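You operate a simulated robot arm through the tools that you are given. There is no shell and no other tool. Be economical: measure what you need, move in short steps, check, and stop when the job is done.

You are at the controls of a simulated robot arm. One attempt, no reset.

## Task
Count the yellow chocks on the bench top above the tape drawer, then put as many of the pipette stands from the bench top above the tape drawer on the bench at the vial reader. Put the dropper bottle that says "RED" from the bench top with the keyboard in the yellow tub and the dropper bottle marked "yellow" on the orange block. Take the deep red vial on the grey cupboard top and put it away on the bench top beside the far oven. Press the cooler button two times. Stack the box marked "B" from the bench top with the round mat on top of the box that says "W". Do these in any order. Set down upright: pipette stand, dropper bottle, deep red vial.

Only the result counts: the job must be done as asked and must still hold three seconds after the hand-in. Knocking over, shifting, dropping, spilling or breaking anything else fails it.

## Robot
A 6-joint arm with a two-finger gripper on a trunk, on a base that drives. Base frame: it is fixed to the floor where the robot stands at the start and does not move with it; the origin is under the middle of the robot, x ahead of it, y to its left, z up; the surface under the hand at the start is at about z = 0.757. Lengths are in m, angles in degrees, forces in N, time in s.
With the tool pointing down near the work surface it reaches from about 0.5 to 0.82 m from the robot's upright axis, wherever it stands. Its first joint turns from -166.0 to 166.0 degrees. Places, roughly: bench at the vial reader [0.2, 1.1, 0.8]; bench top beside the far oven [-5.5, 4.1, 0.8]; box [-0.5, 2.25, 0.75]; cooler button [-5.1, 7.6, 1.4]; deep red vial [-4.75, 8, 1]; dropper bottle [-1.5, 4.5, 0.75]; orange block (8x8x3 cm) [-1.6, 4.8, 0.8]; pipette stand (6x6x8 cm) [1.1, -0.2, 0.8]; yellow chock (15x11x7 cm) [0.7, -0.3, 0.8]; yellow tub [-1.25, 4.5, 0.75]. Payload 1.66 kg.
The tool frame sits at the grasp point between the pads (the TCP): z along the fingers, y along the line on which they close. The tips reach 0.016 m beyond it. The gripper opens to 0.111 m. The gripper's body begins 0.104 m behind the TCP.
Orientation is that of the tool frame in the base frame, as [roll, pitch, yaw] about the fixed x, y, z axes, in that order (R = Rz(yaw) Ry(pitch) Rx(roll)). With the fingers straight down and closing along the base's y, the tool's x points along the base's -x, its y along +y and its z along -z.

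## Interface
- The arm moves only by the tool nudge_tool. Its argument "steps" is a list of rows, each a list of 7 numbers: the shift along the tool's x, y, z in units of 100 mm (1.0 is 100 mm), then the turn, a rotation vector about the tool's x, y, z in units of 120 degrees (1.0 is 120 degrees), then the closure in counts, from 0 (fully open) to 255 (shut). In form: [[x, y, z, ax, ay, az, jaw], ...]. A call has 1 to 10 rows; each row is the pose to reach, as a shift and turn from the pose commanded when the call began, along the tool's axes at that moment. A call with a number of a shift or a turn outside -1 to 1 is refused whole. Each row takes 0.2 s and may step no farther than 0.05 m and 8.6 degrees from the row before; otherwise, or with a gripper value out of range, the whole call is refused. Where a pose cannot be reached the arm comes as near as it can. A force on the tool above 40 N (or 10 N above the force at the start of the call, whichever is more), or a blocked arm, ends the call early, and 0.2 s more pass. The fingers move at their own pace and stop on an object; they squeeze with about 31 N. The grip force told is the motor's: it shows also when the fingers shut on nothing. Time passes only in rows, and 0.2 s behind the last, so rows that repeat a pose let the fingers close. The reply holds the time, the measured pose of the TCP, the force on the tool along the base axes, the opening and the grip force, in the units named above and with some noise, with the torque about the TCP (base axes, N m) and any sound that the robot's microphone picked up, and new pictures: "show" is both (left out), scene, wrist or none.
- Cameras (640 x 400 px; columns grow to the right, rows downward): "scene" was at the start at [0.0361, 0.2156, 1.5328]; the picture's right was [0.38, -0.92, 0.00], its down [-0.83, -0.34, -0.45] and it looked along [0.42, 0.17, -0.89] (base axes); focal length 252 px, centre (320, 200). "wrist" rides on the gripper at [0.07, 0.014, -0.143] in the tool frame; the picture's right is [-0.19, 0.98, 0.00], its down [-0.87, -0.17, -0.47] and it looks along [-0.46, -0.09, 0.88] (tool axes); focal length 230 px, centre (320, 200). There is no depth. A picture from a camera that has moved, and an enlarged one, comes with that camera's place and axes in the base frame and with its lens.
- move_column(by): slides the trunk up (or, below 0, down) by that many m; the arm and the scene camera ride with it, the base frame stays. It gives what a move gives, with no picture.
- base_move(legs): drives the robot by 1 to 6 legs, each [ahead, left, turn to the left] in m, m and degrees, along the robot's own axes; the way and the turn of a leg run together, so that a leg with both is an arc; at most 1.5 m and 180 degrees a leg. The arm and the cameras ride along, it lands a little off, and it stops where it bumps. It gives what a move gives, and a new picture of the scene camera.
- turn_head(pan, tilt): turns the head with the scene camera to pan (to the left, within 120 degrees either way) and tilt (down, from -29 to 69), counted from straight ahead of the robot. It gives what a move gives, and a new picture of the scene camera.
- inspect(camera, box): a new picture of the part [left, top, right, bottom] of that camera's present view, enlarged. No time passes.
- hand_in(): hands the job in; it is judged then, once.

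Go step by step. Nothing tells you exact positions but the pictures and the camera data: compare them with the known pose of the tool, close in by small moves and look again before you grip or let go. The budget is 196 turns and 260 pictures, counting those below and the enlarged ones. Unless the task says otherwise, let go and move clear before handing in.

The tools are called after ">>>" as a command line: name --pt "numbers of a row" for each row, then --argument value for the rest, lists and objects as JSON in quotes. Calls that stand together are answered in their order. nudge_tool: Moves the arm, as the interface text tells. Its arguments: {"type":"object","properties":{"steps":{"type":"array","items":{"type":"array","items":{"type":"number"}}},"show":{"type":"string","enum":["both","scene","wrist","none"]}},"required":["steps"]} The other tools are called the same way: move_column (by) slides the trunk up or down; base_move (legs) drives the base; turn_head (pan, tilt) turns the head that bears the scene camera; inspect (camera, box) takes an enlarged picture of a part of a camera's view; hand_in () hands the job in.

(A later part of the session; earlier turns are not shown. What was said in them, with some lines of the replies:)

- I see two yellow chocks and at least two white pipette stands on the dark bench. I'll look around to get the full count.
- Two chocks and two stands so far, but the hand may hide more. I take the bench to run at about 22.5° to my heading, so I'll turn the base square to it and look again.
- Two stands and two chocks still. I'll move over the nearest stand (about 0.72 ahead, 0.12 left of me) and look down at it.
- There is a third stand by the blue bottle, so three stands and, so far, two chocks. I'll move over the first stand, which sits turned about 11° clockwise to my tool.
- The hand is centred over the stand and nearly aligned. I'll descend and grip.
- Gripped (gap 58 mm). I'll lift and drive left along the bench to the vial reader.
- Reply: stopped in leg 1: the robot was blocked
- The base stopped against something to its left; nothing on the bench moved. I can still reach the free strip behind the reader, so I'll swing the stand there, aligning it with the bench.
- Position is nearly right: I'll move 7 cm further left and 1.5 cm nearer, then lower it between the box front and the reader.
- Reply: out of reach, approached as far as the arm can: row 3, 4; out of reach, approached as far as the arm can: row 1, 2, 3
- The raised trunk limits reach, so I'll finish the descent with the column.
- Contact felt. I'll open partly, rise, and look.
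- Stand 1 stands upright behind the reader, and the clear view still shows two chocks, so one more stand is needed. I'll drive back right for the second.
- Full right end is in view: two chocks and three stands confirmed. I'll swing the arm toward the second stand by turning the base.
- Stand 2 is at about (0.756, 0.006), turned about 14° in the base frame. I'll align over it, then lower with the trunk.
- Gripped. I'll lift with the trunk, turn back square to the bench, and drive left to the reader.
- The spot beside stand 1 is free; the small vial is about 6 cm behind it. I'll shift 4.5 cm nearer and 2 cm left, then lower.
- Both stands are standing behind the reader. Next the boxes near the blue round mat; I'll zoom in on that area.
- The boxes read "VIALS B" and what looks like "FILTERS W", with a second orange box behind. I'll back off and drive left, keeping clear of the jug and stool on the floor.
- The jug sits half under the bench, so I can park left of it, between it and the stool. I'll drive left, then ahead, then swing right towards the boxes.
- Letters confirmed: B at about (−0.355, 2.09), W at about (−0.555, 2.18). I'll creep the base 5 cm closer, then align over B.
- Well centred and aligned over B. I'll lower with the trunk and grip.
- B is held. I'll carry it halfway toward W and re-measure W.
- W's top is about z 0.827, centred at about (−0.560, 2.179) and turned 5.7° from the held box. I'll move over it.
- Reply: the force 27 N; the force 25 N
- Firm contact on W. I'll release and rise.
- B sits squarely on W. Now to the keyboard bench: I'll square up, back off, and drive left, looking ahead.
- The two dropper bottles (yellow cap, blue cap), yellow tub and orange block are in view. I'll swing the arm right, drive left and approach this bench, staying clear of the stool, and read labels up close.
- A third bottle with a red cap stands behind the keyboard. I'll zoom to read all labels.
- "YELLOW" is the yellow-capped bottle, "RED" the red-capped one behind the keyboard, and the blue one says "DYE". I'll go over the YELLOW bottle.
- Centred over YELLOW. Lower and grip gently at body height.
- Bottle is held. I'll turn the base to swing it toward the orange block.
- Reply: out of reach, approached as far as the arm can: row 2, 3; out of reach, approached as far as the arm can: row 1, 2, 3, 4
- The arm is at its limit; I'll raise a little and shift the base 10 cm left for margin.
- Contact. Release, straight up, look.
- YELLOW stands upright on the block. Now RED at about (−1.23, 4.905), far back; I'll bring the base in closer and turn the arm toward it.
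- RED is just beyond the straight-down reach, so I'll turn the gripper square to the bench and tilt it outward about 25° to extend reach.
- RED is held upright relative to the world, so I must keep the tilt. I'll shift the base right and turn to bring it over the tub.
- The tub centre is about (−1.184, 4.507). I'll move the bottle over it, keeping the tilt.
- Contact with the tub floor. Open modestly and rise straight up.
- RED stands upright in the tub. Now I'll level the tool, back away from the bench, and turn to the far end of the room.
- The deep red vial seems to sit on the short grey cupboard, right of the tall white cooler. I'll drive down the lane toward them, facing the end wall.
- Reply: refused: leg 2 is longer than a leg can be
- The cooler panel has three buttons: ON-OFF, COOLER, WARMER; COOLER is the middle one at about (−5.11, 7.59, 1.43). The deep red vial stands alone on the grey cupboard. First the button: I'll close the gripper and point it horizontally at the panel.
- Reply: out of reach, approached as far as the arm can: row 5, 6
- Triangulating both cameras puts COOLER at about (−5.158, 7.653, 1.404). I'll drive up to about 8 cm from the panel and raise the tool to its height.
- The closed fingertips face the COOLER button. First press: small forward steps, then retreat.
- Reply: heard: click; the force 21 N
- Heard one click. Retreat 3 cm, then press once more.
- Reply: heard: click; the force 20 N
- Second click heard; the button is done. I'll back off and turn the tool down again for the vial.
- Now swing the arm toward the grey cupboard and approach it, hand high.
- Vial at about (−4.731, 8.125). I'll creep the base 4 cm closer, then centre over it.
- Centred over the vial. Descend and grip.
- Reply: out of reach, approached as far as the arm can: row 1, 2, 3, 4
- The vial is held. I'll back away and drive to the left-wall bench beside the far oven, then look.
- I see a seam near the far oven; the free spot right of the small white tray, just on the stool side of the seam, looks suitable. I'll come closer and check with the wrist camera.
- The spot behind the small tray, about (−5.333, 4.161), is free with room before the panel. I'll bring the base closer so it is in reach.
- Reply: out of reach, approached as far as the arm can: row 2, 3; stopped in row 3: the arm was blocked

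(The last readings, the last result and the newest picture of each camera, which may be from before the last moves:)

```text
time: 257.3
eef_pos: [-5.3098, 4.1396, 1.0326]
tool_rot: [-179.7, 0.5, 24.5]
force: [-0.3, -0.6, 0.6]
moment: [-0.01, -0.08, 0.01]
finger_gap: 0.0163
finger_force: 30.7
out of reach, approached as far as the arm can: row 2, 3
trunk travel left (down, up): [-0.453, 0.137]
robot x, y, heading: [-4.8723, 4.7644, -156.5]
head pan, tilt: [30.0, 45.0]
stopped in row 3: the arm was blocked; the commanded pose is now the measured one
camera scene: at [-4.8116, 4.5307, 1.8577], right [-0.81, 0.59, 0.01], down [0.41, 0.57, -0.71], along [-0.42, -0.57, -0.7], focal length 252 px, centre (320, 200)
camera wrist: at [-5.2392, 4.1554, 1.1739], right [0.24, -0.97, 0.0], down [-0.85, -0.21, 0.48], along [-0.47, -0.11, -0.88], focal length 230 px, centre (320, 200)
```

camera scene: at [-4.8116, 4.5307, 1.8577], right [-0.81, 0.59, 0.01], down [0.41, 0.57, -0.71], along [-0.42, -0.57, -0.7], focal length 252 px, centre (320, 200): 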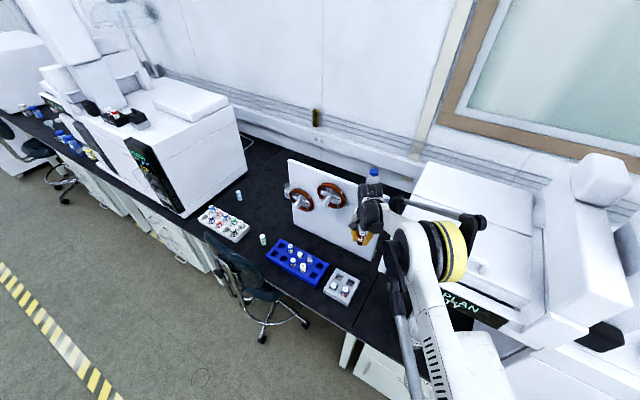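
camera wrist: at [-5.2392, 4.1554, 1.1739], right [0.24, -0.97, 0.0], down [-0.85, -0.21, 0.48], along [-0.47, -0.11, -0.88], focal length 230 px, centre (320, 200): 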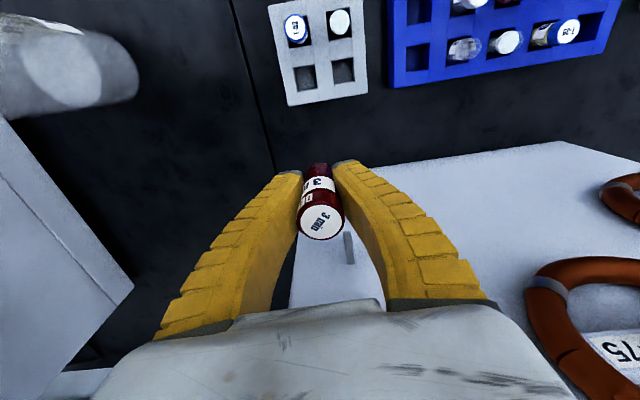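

The arm was blocked by something, perhaps the elbow at the oven's tray platform. I'll back away immediately and check.

>>> nudge_tool --pt "0.2 0.1 0 0 0 0 255" --pt "0.5 0.2 0 0 0 0 255" --pt "0.7 0.3 0 0 0 0 255"

>>> inspect --camera "scene" --box '[260, 130, 560, 330]'

```text
time: 258.1
eef_pos: [-5.253, 4.1526, 1.0251]
tool_rot: [180.0, 0.2, 23.7]
force: [-0.7, -0.9, -0.7]
moment: [0.04, -0.04, 0.0]
finger_gap: 0.0162
finger_force: 31.1
trunk travel left (down, up): [-0.453, 0.137]
robot x, y, heading: [-4.871, 4.7665, -156.7]
head pan, tilt: [30.0, 45.0]
camera scene: at [-4.83, 4.5339, 1.8582], right [-0.8, 0.6, 0.0], down [0.42, 0.57, -0.71], along [-0.42, -0.57, -0.71], focal length 252 px, centre (320, 200)
camera wrist: at [-5.1832, 4.1678, 1.168], right [0.22, -0.98, 0.0], down [-0.86, -0.19, 0.47], along [-0.46, -0.1, -0.88], focal length 230 px, centre (320, 200)
```

scene: 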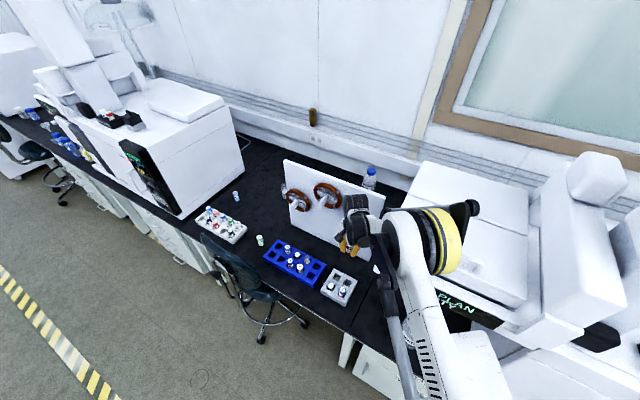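
wrist: 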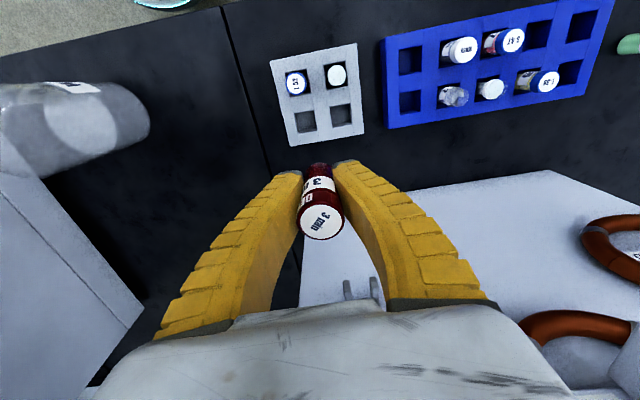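

```text
2.00 times, centred on (410, 230) of scene
camera zoom: at [-4.83, 4.5339, 1.8582], right [-0.8, 0.6, 0.0], down [0.42, 0.57, -0.71], along [-0.42, -0.57, -0.71], focal length 505 px, centre (140, 140)
```

zoom: 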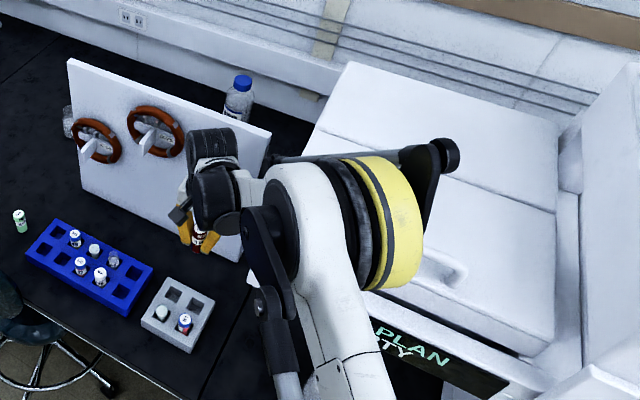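

The block was on the arm, not the bench items (the panel foot is still at the same line). I'll raise, back off, and approach from the other side so the elbow and wrist stay clear of the oven tray and panel.

>>> move_column --by 0.1

>>> base_move --legs '[[-0.4, 0, 0], [0, 0, -60], [-0.559, 0.332, 0]]'

>>> turn_head --pan 45 --tilt 40

```text
time: 259.4
eef_pos: [-5.2487, 4.1512, 1.1277]
tool_rot: [180.0, 0.0, 23.8]
force: [0.4, -0.6, -0.4]
moment: [-0.01, 0.01, 0.0]
finger_gap: 0.016
finger_force: 30.7
trunk travel left (down, up): [-0.553, 0.037]
robot x, y, heading: [-4.8715, 4.7617, -156.8]
head pan, tilt: [30.0, 45.0]
```

```text
time: 267.8
eef_pos: [-4.9869, 4.3545, 1.1276]
tool_rot: [179.9, 0.1, -36.9]
force: [0.1, 0.0, -0.7]
moment: [0.01, 0.02, 0.0]
finger_gap: 0.0157
finger_force: 30.7
trunk travel left (down, up): [-0.553, 0.037]
robot x, y, heading: [-4.2673, 4.3216, 142.9]
head pan, tilt: [30.0, 45.0]
camera scene: at [-4.4483, 4.1736, 1.9589], right [0.13, 0.99, 0.0], down [0.7, -0.09, -0.71], along [-0.7, 0.09, -0.71], focal length 252 px, centre (320, 200)
```

scene: 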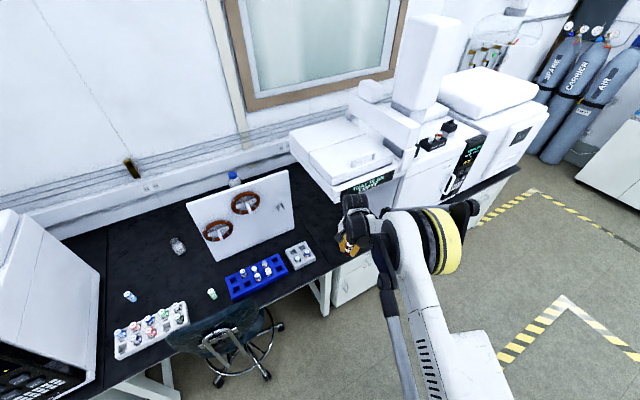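

```text
time: 268.6
eef_pos: [-4.9872, 4.3547, 1.1291]
tool_rot: [179.8, 0.1, -36.9]
force: [-0.2, 0.9, -0.5]
moment: [-0.03, -0.01, -0.02]
finger_gap: 0.0157
finger_force: 31.0
trunk travel left (down, up): [-0.553, 0.037]
robot x, y, heading: [-4.2668, 4.3248, 142.7]
head pan, tilt: [45.0, 40.0]
camera scene: at [-4.4522, 4.1528, 1.9662], right [-0.13, 0.99, 0.0], down [0.64, 0.09, -0.77], along [-0.76, -0.1, -0.64], focal length 252 px, centre (320, 200)
```

scene: 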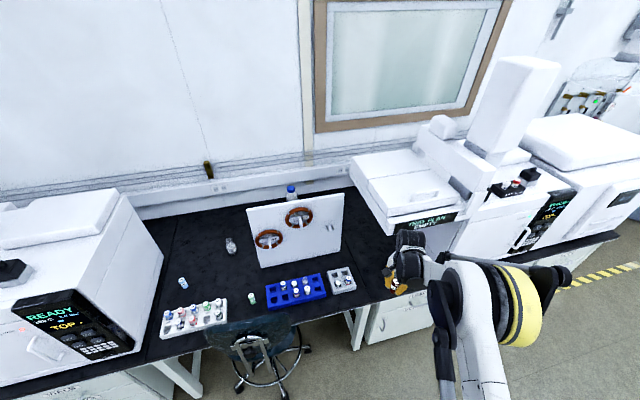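

This side is clear. I'll move the base straight toward the bench, carrying the vial over the spot.

>>> base_move --legs '[[0.15, 0.26, 0]]'

>>> inspect --camera "wrist" --box '[0, 0, 640, 400]'

```text
time: 270.6
eef_pos: [-5.2619, 4.2349, 1.1285]
tool_rot: [179.9, 0.1, -36.7]
force: [-0.3, 0.5, -0.5]
moment: [0.02, -0.01, 0.01]
finger_gap: 0.016
finger_force: 30.6
trunk travel left (down, up): [-0.553, 0.037]
robot x, y, heading: [-4.5399, 4.2072, 143.0]
head pan, tilt: [45.0, 40.0]
camera scene: at [-4.727, 4.0336, 1.9661], right [-0.14, 0.99, 0.0], down [0.64, 0.09, -0.77], along [-0.76, -0.1, -0.64], focal length 252 px, centre (320, 200)
```

scene: 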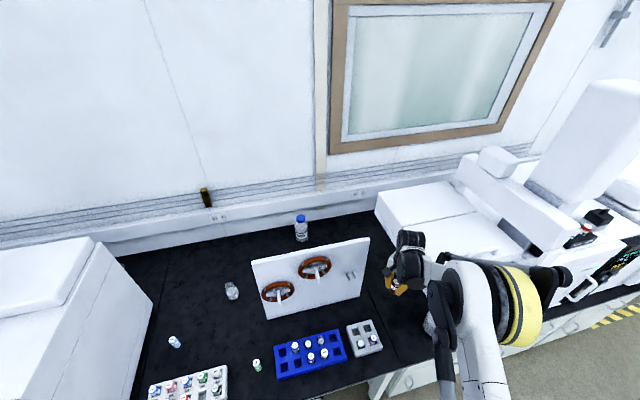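

```text
1.00 times, centred on (320, 200) of wrist (not enlarged: the box is as wide or as high as the picture)
camera zoom: at [-5.2141, 4.1817, 1.2701], right [-0.74, -0.67, 0.0], down [-0.59, 0.65, 0.47], along [-0.32, 0.35, -0.88], focal length 230 px, centre (320, 200)
```

zoom: 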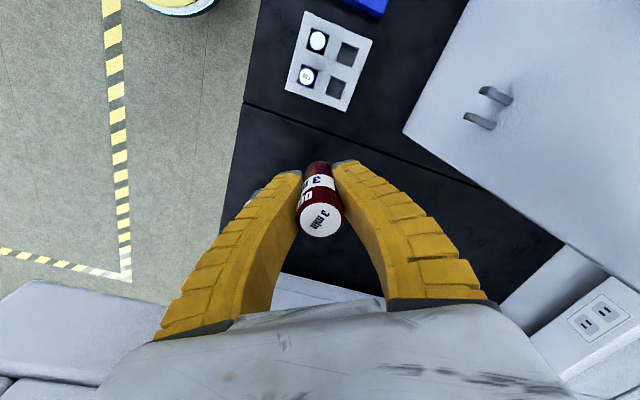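

>>> base_move --legs '[[0.022, 0.038, 0]]'

>>> move_column --by -0.15

>>> inspect --camera "wrist" --box '[0, 0, 640, 400]'

>>> inspect --camera "scene" --box '[300, 200, 620, 400]'

```text
time: 271.5
eef_pos: [-5.3037, 4.2194, 1.1272]
tool_rot: [179.8, 0.1, -36.7]
force: [-0.4, -0.1, -1.2]
moment: [0.02, -0.09, 0.0]
finger_gap: 0.0157
finger_force: 30.5
trunk travel left (down, up): [-0.553, 0.037]
robot x, y, heading: [-4.5839, 4.1909, 142.9]
head pan, tilt: [45.0, 40.0]
camera scene: at [-4.7691, 4.0165, 1.9659], right [-0.14, 0.99, 0.0], down [0.64, 0.09, -0.77], along [-0.76, -0.1, -0.64], focal length 252 px, centre (320, 200)
```

scene: 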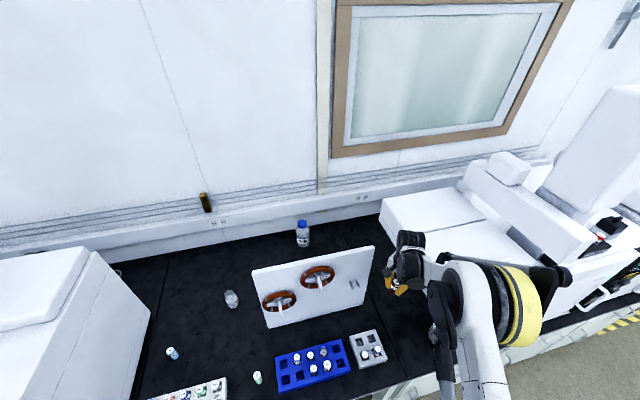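

```text
time: 273.3
eef_pos: [-5.3011, 4.2197, 0.9789]
tool_rot: [179.8, 0.1, -36.9]
force: [0.1, 0.0, 0.7]
moment: [0.0, 0.01, 0.0]
finger_gap: 0.0157
finger_force: 30.6
trunk travel left (down, up): [-0.403, 0.187]
robot x, y, heading: [-4.5791, 4.1909, 142.9]
head pan, tilt: [45.0, 40.0]
```

```text
1.00 times, centred on (320, 200) of wrist (not enlarged: the box is as wide or as high as the picture)
camera zoom: at [-5.2542, 4.1653, 1.1205], right [-0.74, -0.67, 0.0], down [-0.59, 0.65, 0.47], along [-0.32, 0.35, -0.88], focal length 230 px, centre (320, 200)
```

zoom: 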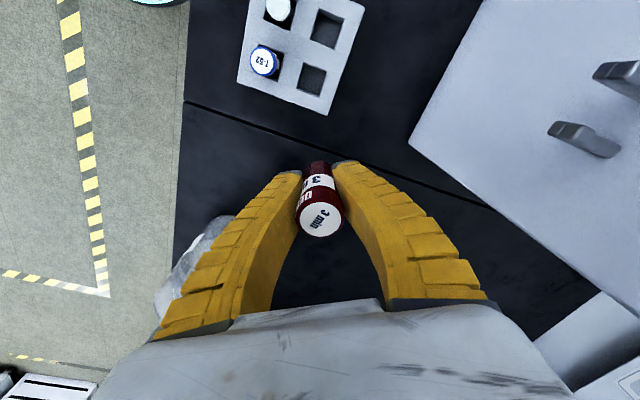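

```text
2.00 times, centred on (460, 300) of scene
camera zoom: at [-4.7668, 4.0174, 1.8163], right [-0.14, 0.99, 0.0], down [0.64, 0.09, -0.77], along [-0.76, -0.1, -0.64], focal length 505 px, centre (40, 0)
```

zoom: 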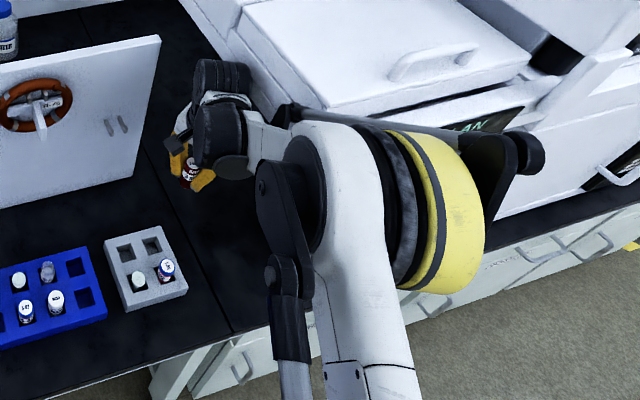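

Vial is centred in the gap between tray and seam, and the arm is in front of the oven tray. I'll lower gradually while checking forces.

>>> move_column --by -0.08

>>> move_column --by -0.07

>>> inspect --camera "wrist" --box '[0, 0, 640, 400]'

>>> inspect --camera "scene" --box '[300, 200, 620, 400]'

```text
time: 274.4
eef_pos: [-5.3022, 4.2183, 0.8993]
tool_rot: [179.9, 0.2, -36.9]
force: [-1.5, -0.2, -0.1]
moment: [0.01, 0.0, -0.02]
finger_gap: 0.0159
finger_force: 30.5
trunk travel left (down, up): [-0.323, 0.267]
robot x, y, heading: [-4.5836, 4.1908, 142.7]
head pan, tilt: [45.0, 40.0]
```

```text
time: 275.5
eef_pos: [-5.3018, 4.2171, 0.8284]
tool_rot: [179.9, 0.1, -36.8]
force: [-0.3, -0.4, -1.3]
moment: [0.0, 0.01, -0.01]
finger_gap: 0.0157
finger_force: 30.6
trunk travel left (down, up): [-0.253, 0.337]
robot x, y, heading: [-4.5822, 4.1914, 143.2]
head pan, tilt: [45.0, 40.0]
```

```text
1.00 times, centred on (320, 200) of wrist (not enlarged: the box is as wide or as high as the picture)
camera zoom: at [-5.2541, 4.1653, 0.9706], right [-0.74, -0.67, 0.0], down [-0.59, 0.65, 0.47], along [-0.32, 0.35, -0.88], focal length 230 px, centre (320, 200)
```

zoom: 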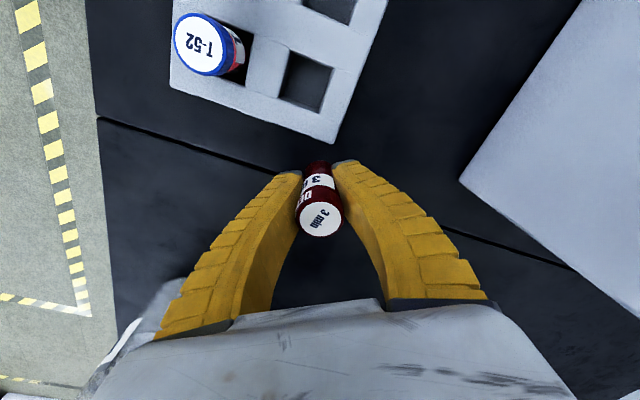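

```text
2.00 times, centred on (460, 300) of scene
camera zoom: at [-4.7667, 4.0174, 1.6663], right [-0.14, 0.99, 0.0], down [0.64, 0.09, -0.77], along [-0.76, -0.1, -0.64], focal length 505 px, centre (40, 0)
```

zoom: 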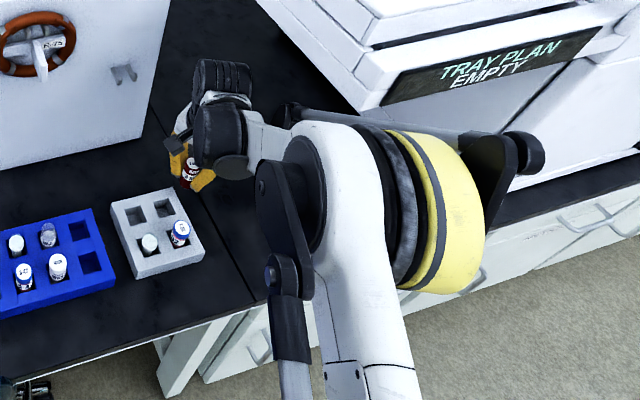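

>>> nudge_tool --pt "-0.08 0 0 0 0 0 255" --pt "-0.08 0 0 0 0 0 255" --show "none"

>>> move_column --by -0.02

>>> move_column --by -0.005

```text
time: 276.1
eef_pos: [-5.3094, 4.2231, 0.8292]
tool_rot: [180.0, 0.1, -36.8]
force: [-0.2, 0.2, -1.0]
moment: [-0.03, 0.03, 0.01]
finger_gap: 0.0155
finger_force: 30.8
trunk travel left (down, up): [-0.253, 0.337]
robot x, y, heading: [-4.5819, 4.1964, 142.6]
head pan, tilt: [45.0, 40.0]
```

```text
time: 276.8
eef_pos: [-5.308, 4.2229, 0.8098]
tool_rot: [179.9, 0.2, -36.7]
force: [0.1, 0.4, -0.4]
moment: [-0.01, 0.02, 0.0]
finger_gap: 0.0159
finger_force: 31.1
trunk travel left (down, up): [-0.233, 0.357]
robot x, y, heading: [-4.5804, 4.1933, 142.6]
head pan, tilt: [45.0, 40.0]
```

```text
time: 277.3
eef_pos: [-5.3089, 4.2228, 0.803]
tool_rot: [179.9, 0.2, -36.8]
force: [-0.1, -0.2, -0.9]
moment: [0.02, 0.02, 0.0]
finger_gap: 0.0158
finger_force: 31.2
trunk travel left (down, up): [-0.228, 0.362]
robot x, y, heading: [-4.5848, 4.1911, 142.4]
head pan, tilt: [45.0, 40.0]
```

>>> move_column --by -0.003

>>> move_column --by -0.003

```text
time: 277.8
eef_pos: [-5.3072, 4.2233, 0.8001]
tool_rot: [-180.0, 0.1, -36.9]
force: [0.2, 0.8, -0.4]
moment: [0.0, -0.03, 0.02]
finger_gap: 0.0158
finger_force: 31.0
trunk travel left (down, up): [-0.225, 0.365]
robot x, y, heading: [-4.5808, 4.1932, 142.8]
head pan, tilt: [45.0, 40.0]
```

```text
time: 278.4
eef_pos: [-5.3085, 4.2242, 0.7969]
tool_rot: [179.9, 0.1, -36.8]
force: [0.1, 0.4, 0.0]
moment: [-0.01, 0.02, -0.04]
finger_gap: 0.0155
finger_force: 30.7
trunk travel left (down, up): [-0.222, 0.368]
robot x, y, heading: [-4.5808, 4.1874, 142.8]
head pan, tilt: [45.0, 40.0]
```

>>> move_column --by -0.003

>>> inspect --camera "wrist" --box '[220, 80, 440, 260]'

```text
time: 278.9
eef_pos: [-5.3077, 4.2228, 0.7951]
tool_rot: [179.9, 0.1, -36.8]
force: [-0.2, -0.1, -1.4]
moment: [0.0, 0.02, -0.04]
finger_gap: 0.0157
finger_force: 30.8
trunk travel left (down, up): [-0.219, 0.371]
robot x, y, heading: [-4.5828, 4.1916, 142.8]
head pan, tilt: [45.0, 40.0]
```

```text
2.22 times, centred on (330, 170) of wrist
camera zoom: at [-5.2605, 4.1697, 0.9363], right [-0.74, -0.67, 0.0], down [-0.59, 0.65, 0.47], along [-0.32, 0.35, -0.88], focal length 511 px, centre (298, 267)
```

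zoom: 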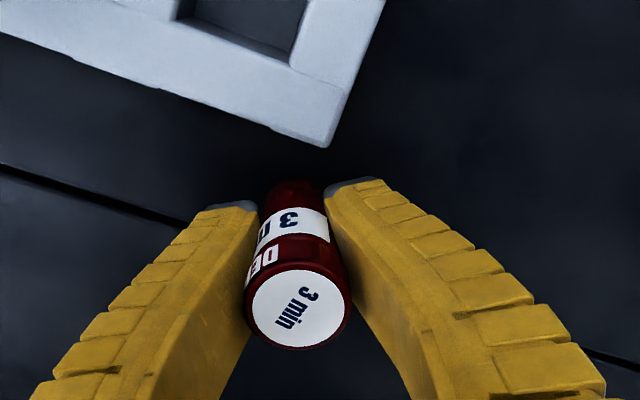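

>>> move_column --by -0.003

>>> move_column --by -0.002

```text
time: 279.4
eef_pos: [-5.3089, 4.2223, 0.7912]
tool_rot: [180.0, 0.2, -36.8]
force: [0.4, -0.5, -1.6]
moment: [0.03, 0.0, 0.01]
finger_gap: 0.0158
finger_force: 31.7
trunk travel left (down, up): [-0.216, 0.374]
robot x, y, heading: [-4.582, 4.1949, 142.8]
head pan, tilt: [45.0, 40.0]
```

```text
time: 279.9
eef_pos: [-5.3087, 4.2236, 0.7903]
tool_rot: [179.9, 0.0, -36.8]
force: [-0.6, -1.1, 2.7]
moment: [0.03, 0.03, 0.02]
finger_gap: 0.0157
finger_force: 31.6
trunk travel left (down, up): [-0.214, 0.376]
robot x, y, heading: [-4.5856, 4.1881, 142.7]
head pan, tilt: [45.0, 40.0]
```

Light contact. One more millimetre to confirm, then release.

>>> move_column --by -0.001

>>> nudge_tool --pt "0 0 0 0 0 0 210" --pt "0 0 0 0 0 0 185" --pt "0 0 0 0 0 0 175" --pt "0 0 0 0 0 0 170" --show "wrist"

```text
time: 280.4
eef_pos: [-5.3081, 4.2225, 0.7889]
tool_rot: [179.7, 0.3, -36.8]
force: [-2.6, 0.5, 10.7]
moment: [0.07, 0.17, 0.01]
finger_gap: 0.0156
finger_force: 30.9
trunk travel left (down, up): [-0.213, 0.377]
robot x, y, heading: [-4.5811, 4.1929, 142.7]
head pan, tilt: [45.0, 40.0]
```

```text
time: 281.4
eef_pos: [-5.3084, 4.2229, 0.7887]
tool_rot: [179.9, 0.2, -36.8]
force: [-0.7, -0.7, 0.4]
moment: [0.0, 0.0, -0.01]
finger_gap: 0.0395
finger_force: 2.7
trunk travel left (down, up): [-0.213, 0.377]
robot x, y, heading: [-4.5776, 4.1919, 142.8]
head pan, tilt: [45.0, 40.0]
camera wrist: at [-5.2605, 4.1697, 0.9303], right [-0.74, -0.67, 0.0], down [-0.59, 0.65, 0.47], along [-0.32, 0.35, -0.88], focal length 230 px, centre (320, 200)
```

wrist: 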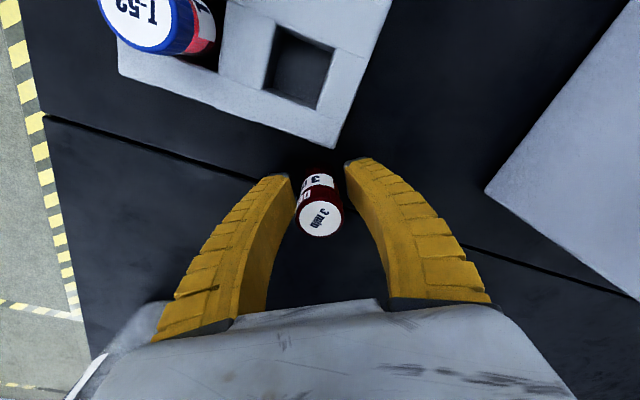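

The vial stands by itself. I'll rise straight up and check it.

>>> move_column --by 0.3

>>> inspect --camera "wrist" --box '[0, 0, 640, 400]'

>>> base_move --legs '[[-0.3, -0.45, 0]]'

```text
time: 283.7
eef_pos: [-5.31, 4.2232, 1.0391]
tool_rot: [179.8, 0.0, -36.7]
force: [-8.2, 2.2, -14.6]
moment: [-0.95, -1.26, 0.42]
finger_gap: 0.0396
finger_force: 2.3
trunk travel left (down, up): [-0.468, 0.122]
robot x, y, heading: [-4.58, 4.1932, 142.4]
head pan, tilt: [45.0, 40.0]
stopped: the force on the tool passed its limit at 81 N (the readings are from after the stop); the commanded pose is now the measured one
```

```text
1.00 times, centred on (320, 200) of wrist (not enlarged: the box is as wide or as high as the picture)
camera zoom: at [-5.2614, 4.1699, 1.1808], right [-0.74, -0.67, 0.01], down [-0.59, 0.65, 0.47], along [-0.32, 0.34, -0.88], focal length 230 px, centre (320, 200)
```

zoom: 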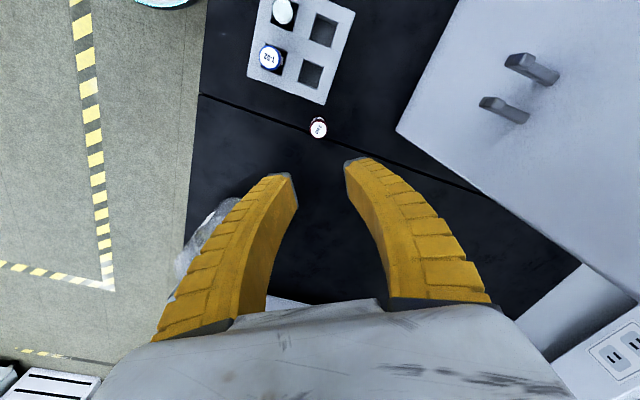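

```text
time: 286.8
eef_pos: [-4.7953, 4.4067, 1.0394]
tool_rot: [179.7, 0.0, -37.0]
force: [-0.6, -0.2, 0.1]
moment: [-0.03, 0.03, 0.06]
finger_gap: 0.0396
finger_force: 1.8
trunk travel left (down, up): [-0.468, 0.122]
robot x, y, heading: [-4.0718, 4.3713, 142.7]
head pan, tilt: [45.0, 40.0]
camera scene: at [-4.2555, 4.1998, 1.881], right [-0.13, 0.99, 0.0], down [0.64, 0.09, -0.77], along [-0.76, -0.1, -0.64], focal length 252 px, centre (320, 200)
```

scene: 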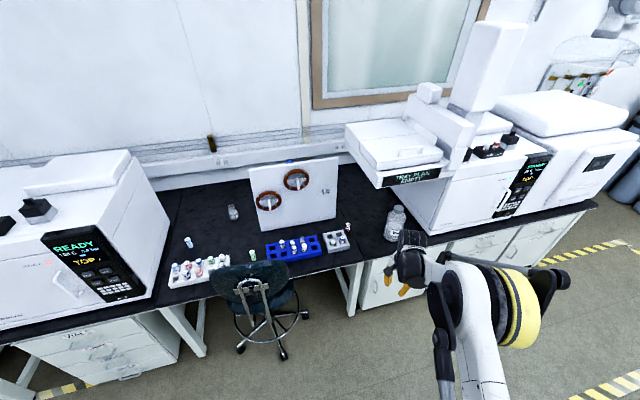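

On rising, the hand touched the oven's tray overhang. I'll inspect the vial and the oven tray to see whether anything moved.

>>> inspect --camera "scene" --box '[260, 90, 480, 260]'

>>> inspect --camera "scene" --box '[310, 205, 400, 260]'

```text
2.35 times, centred on (370, 175) of scene
camera zoom: at [-4.2555, 4.1998, 1.881], right [-0.13, 0.99, 0.0], down [0.64, 0.09, -0.77], along [-0.76, -0.1, -0.64], focal length 594 px, centre (202, 259)
```

zoom: 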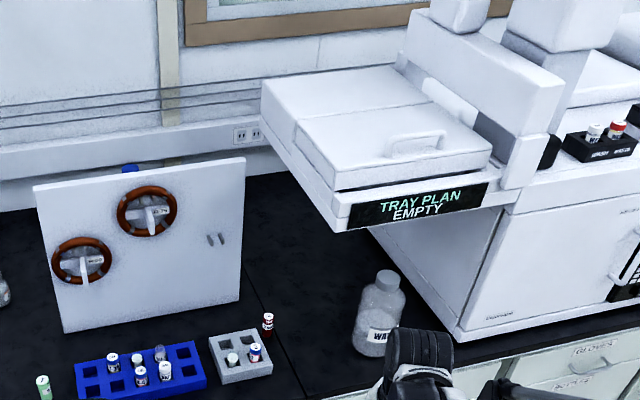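

```text
7.11 times, centred on (355, 232) of scene
camera zoom: at [-4.2555, 4.1998, 1.881], right [-0.13, 0.99, 0.0], down [0.64, 0.09, -0.77], along [-0.76, -0.1, -0.64], focal length 1795 px, centre (71, -31)
```

zoom: 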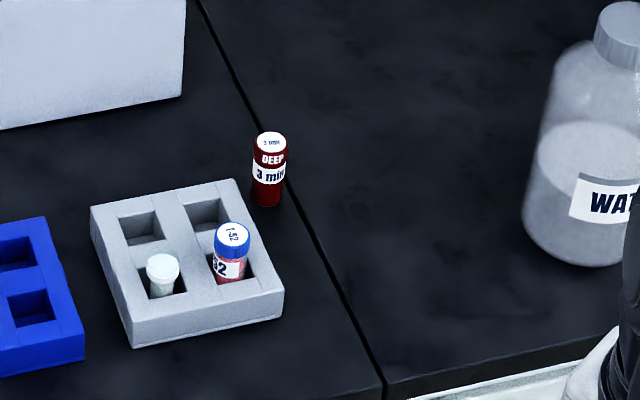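

The deep red vial stands upright beside the far oven, and the tray, rack and oven look unchanged. Everything else is in place, so I'm handing in.

>>> hand_in

```text
The job is handed in.
```

I handed the job in with every item done. I don't have the verdict. Two contacts at the far oven (below) could count against it.

- **Pipette stands:** I counted two yellow chocks and moved two of the three stands. Both stand upright behind the vial reader.
- **Dropper bottles:** RED is upright in the yellow tub, and YELLOW is upright on the orange block.
- **Deep red vial:** it stands upright on the bench beside the far oven. It sits about 2 cm from a seam in the bench top, because I took the bench to run across that seam.
- **Cooler button:** I pressed it two times and heard a click each time.
- **Boxes:** B is on top of W.

**Contacts at the far oven:**
- The arm was blocked once while I was bringing the vial in. I backed off straight away.
- As I raised the hand after setting the vial down, the force on it passed its limit (81 N). It most likely caught the oven's tray overhang.
- I saw nothing moved in the pictures after either one.
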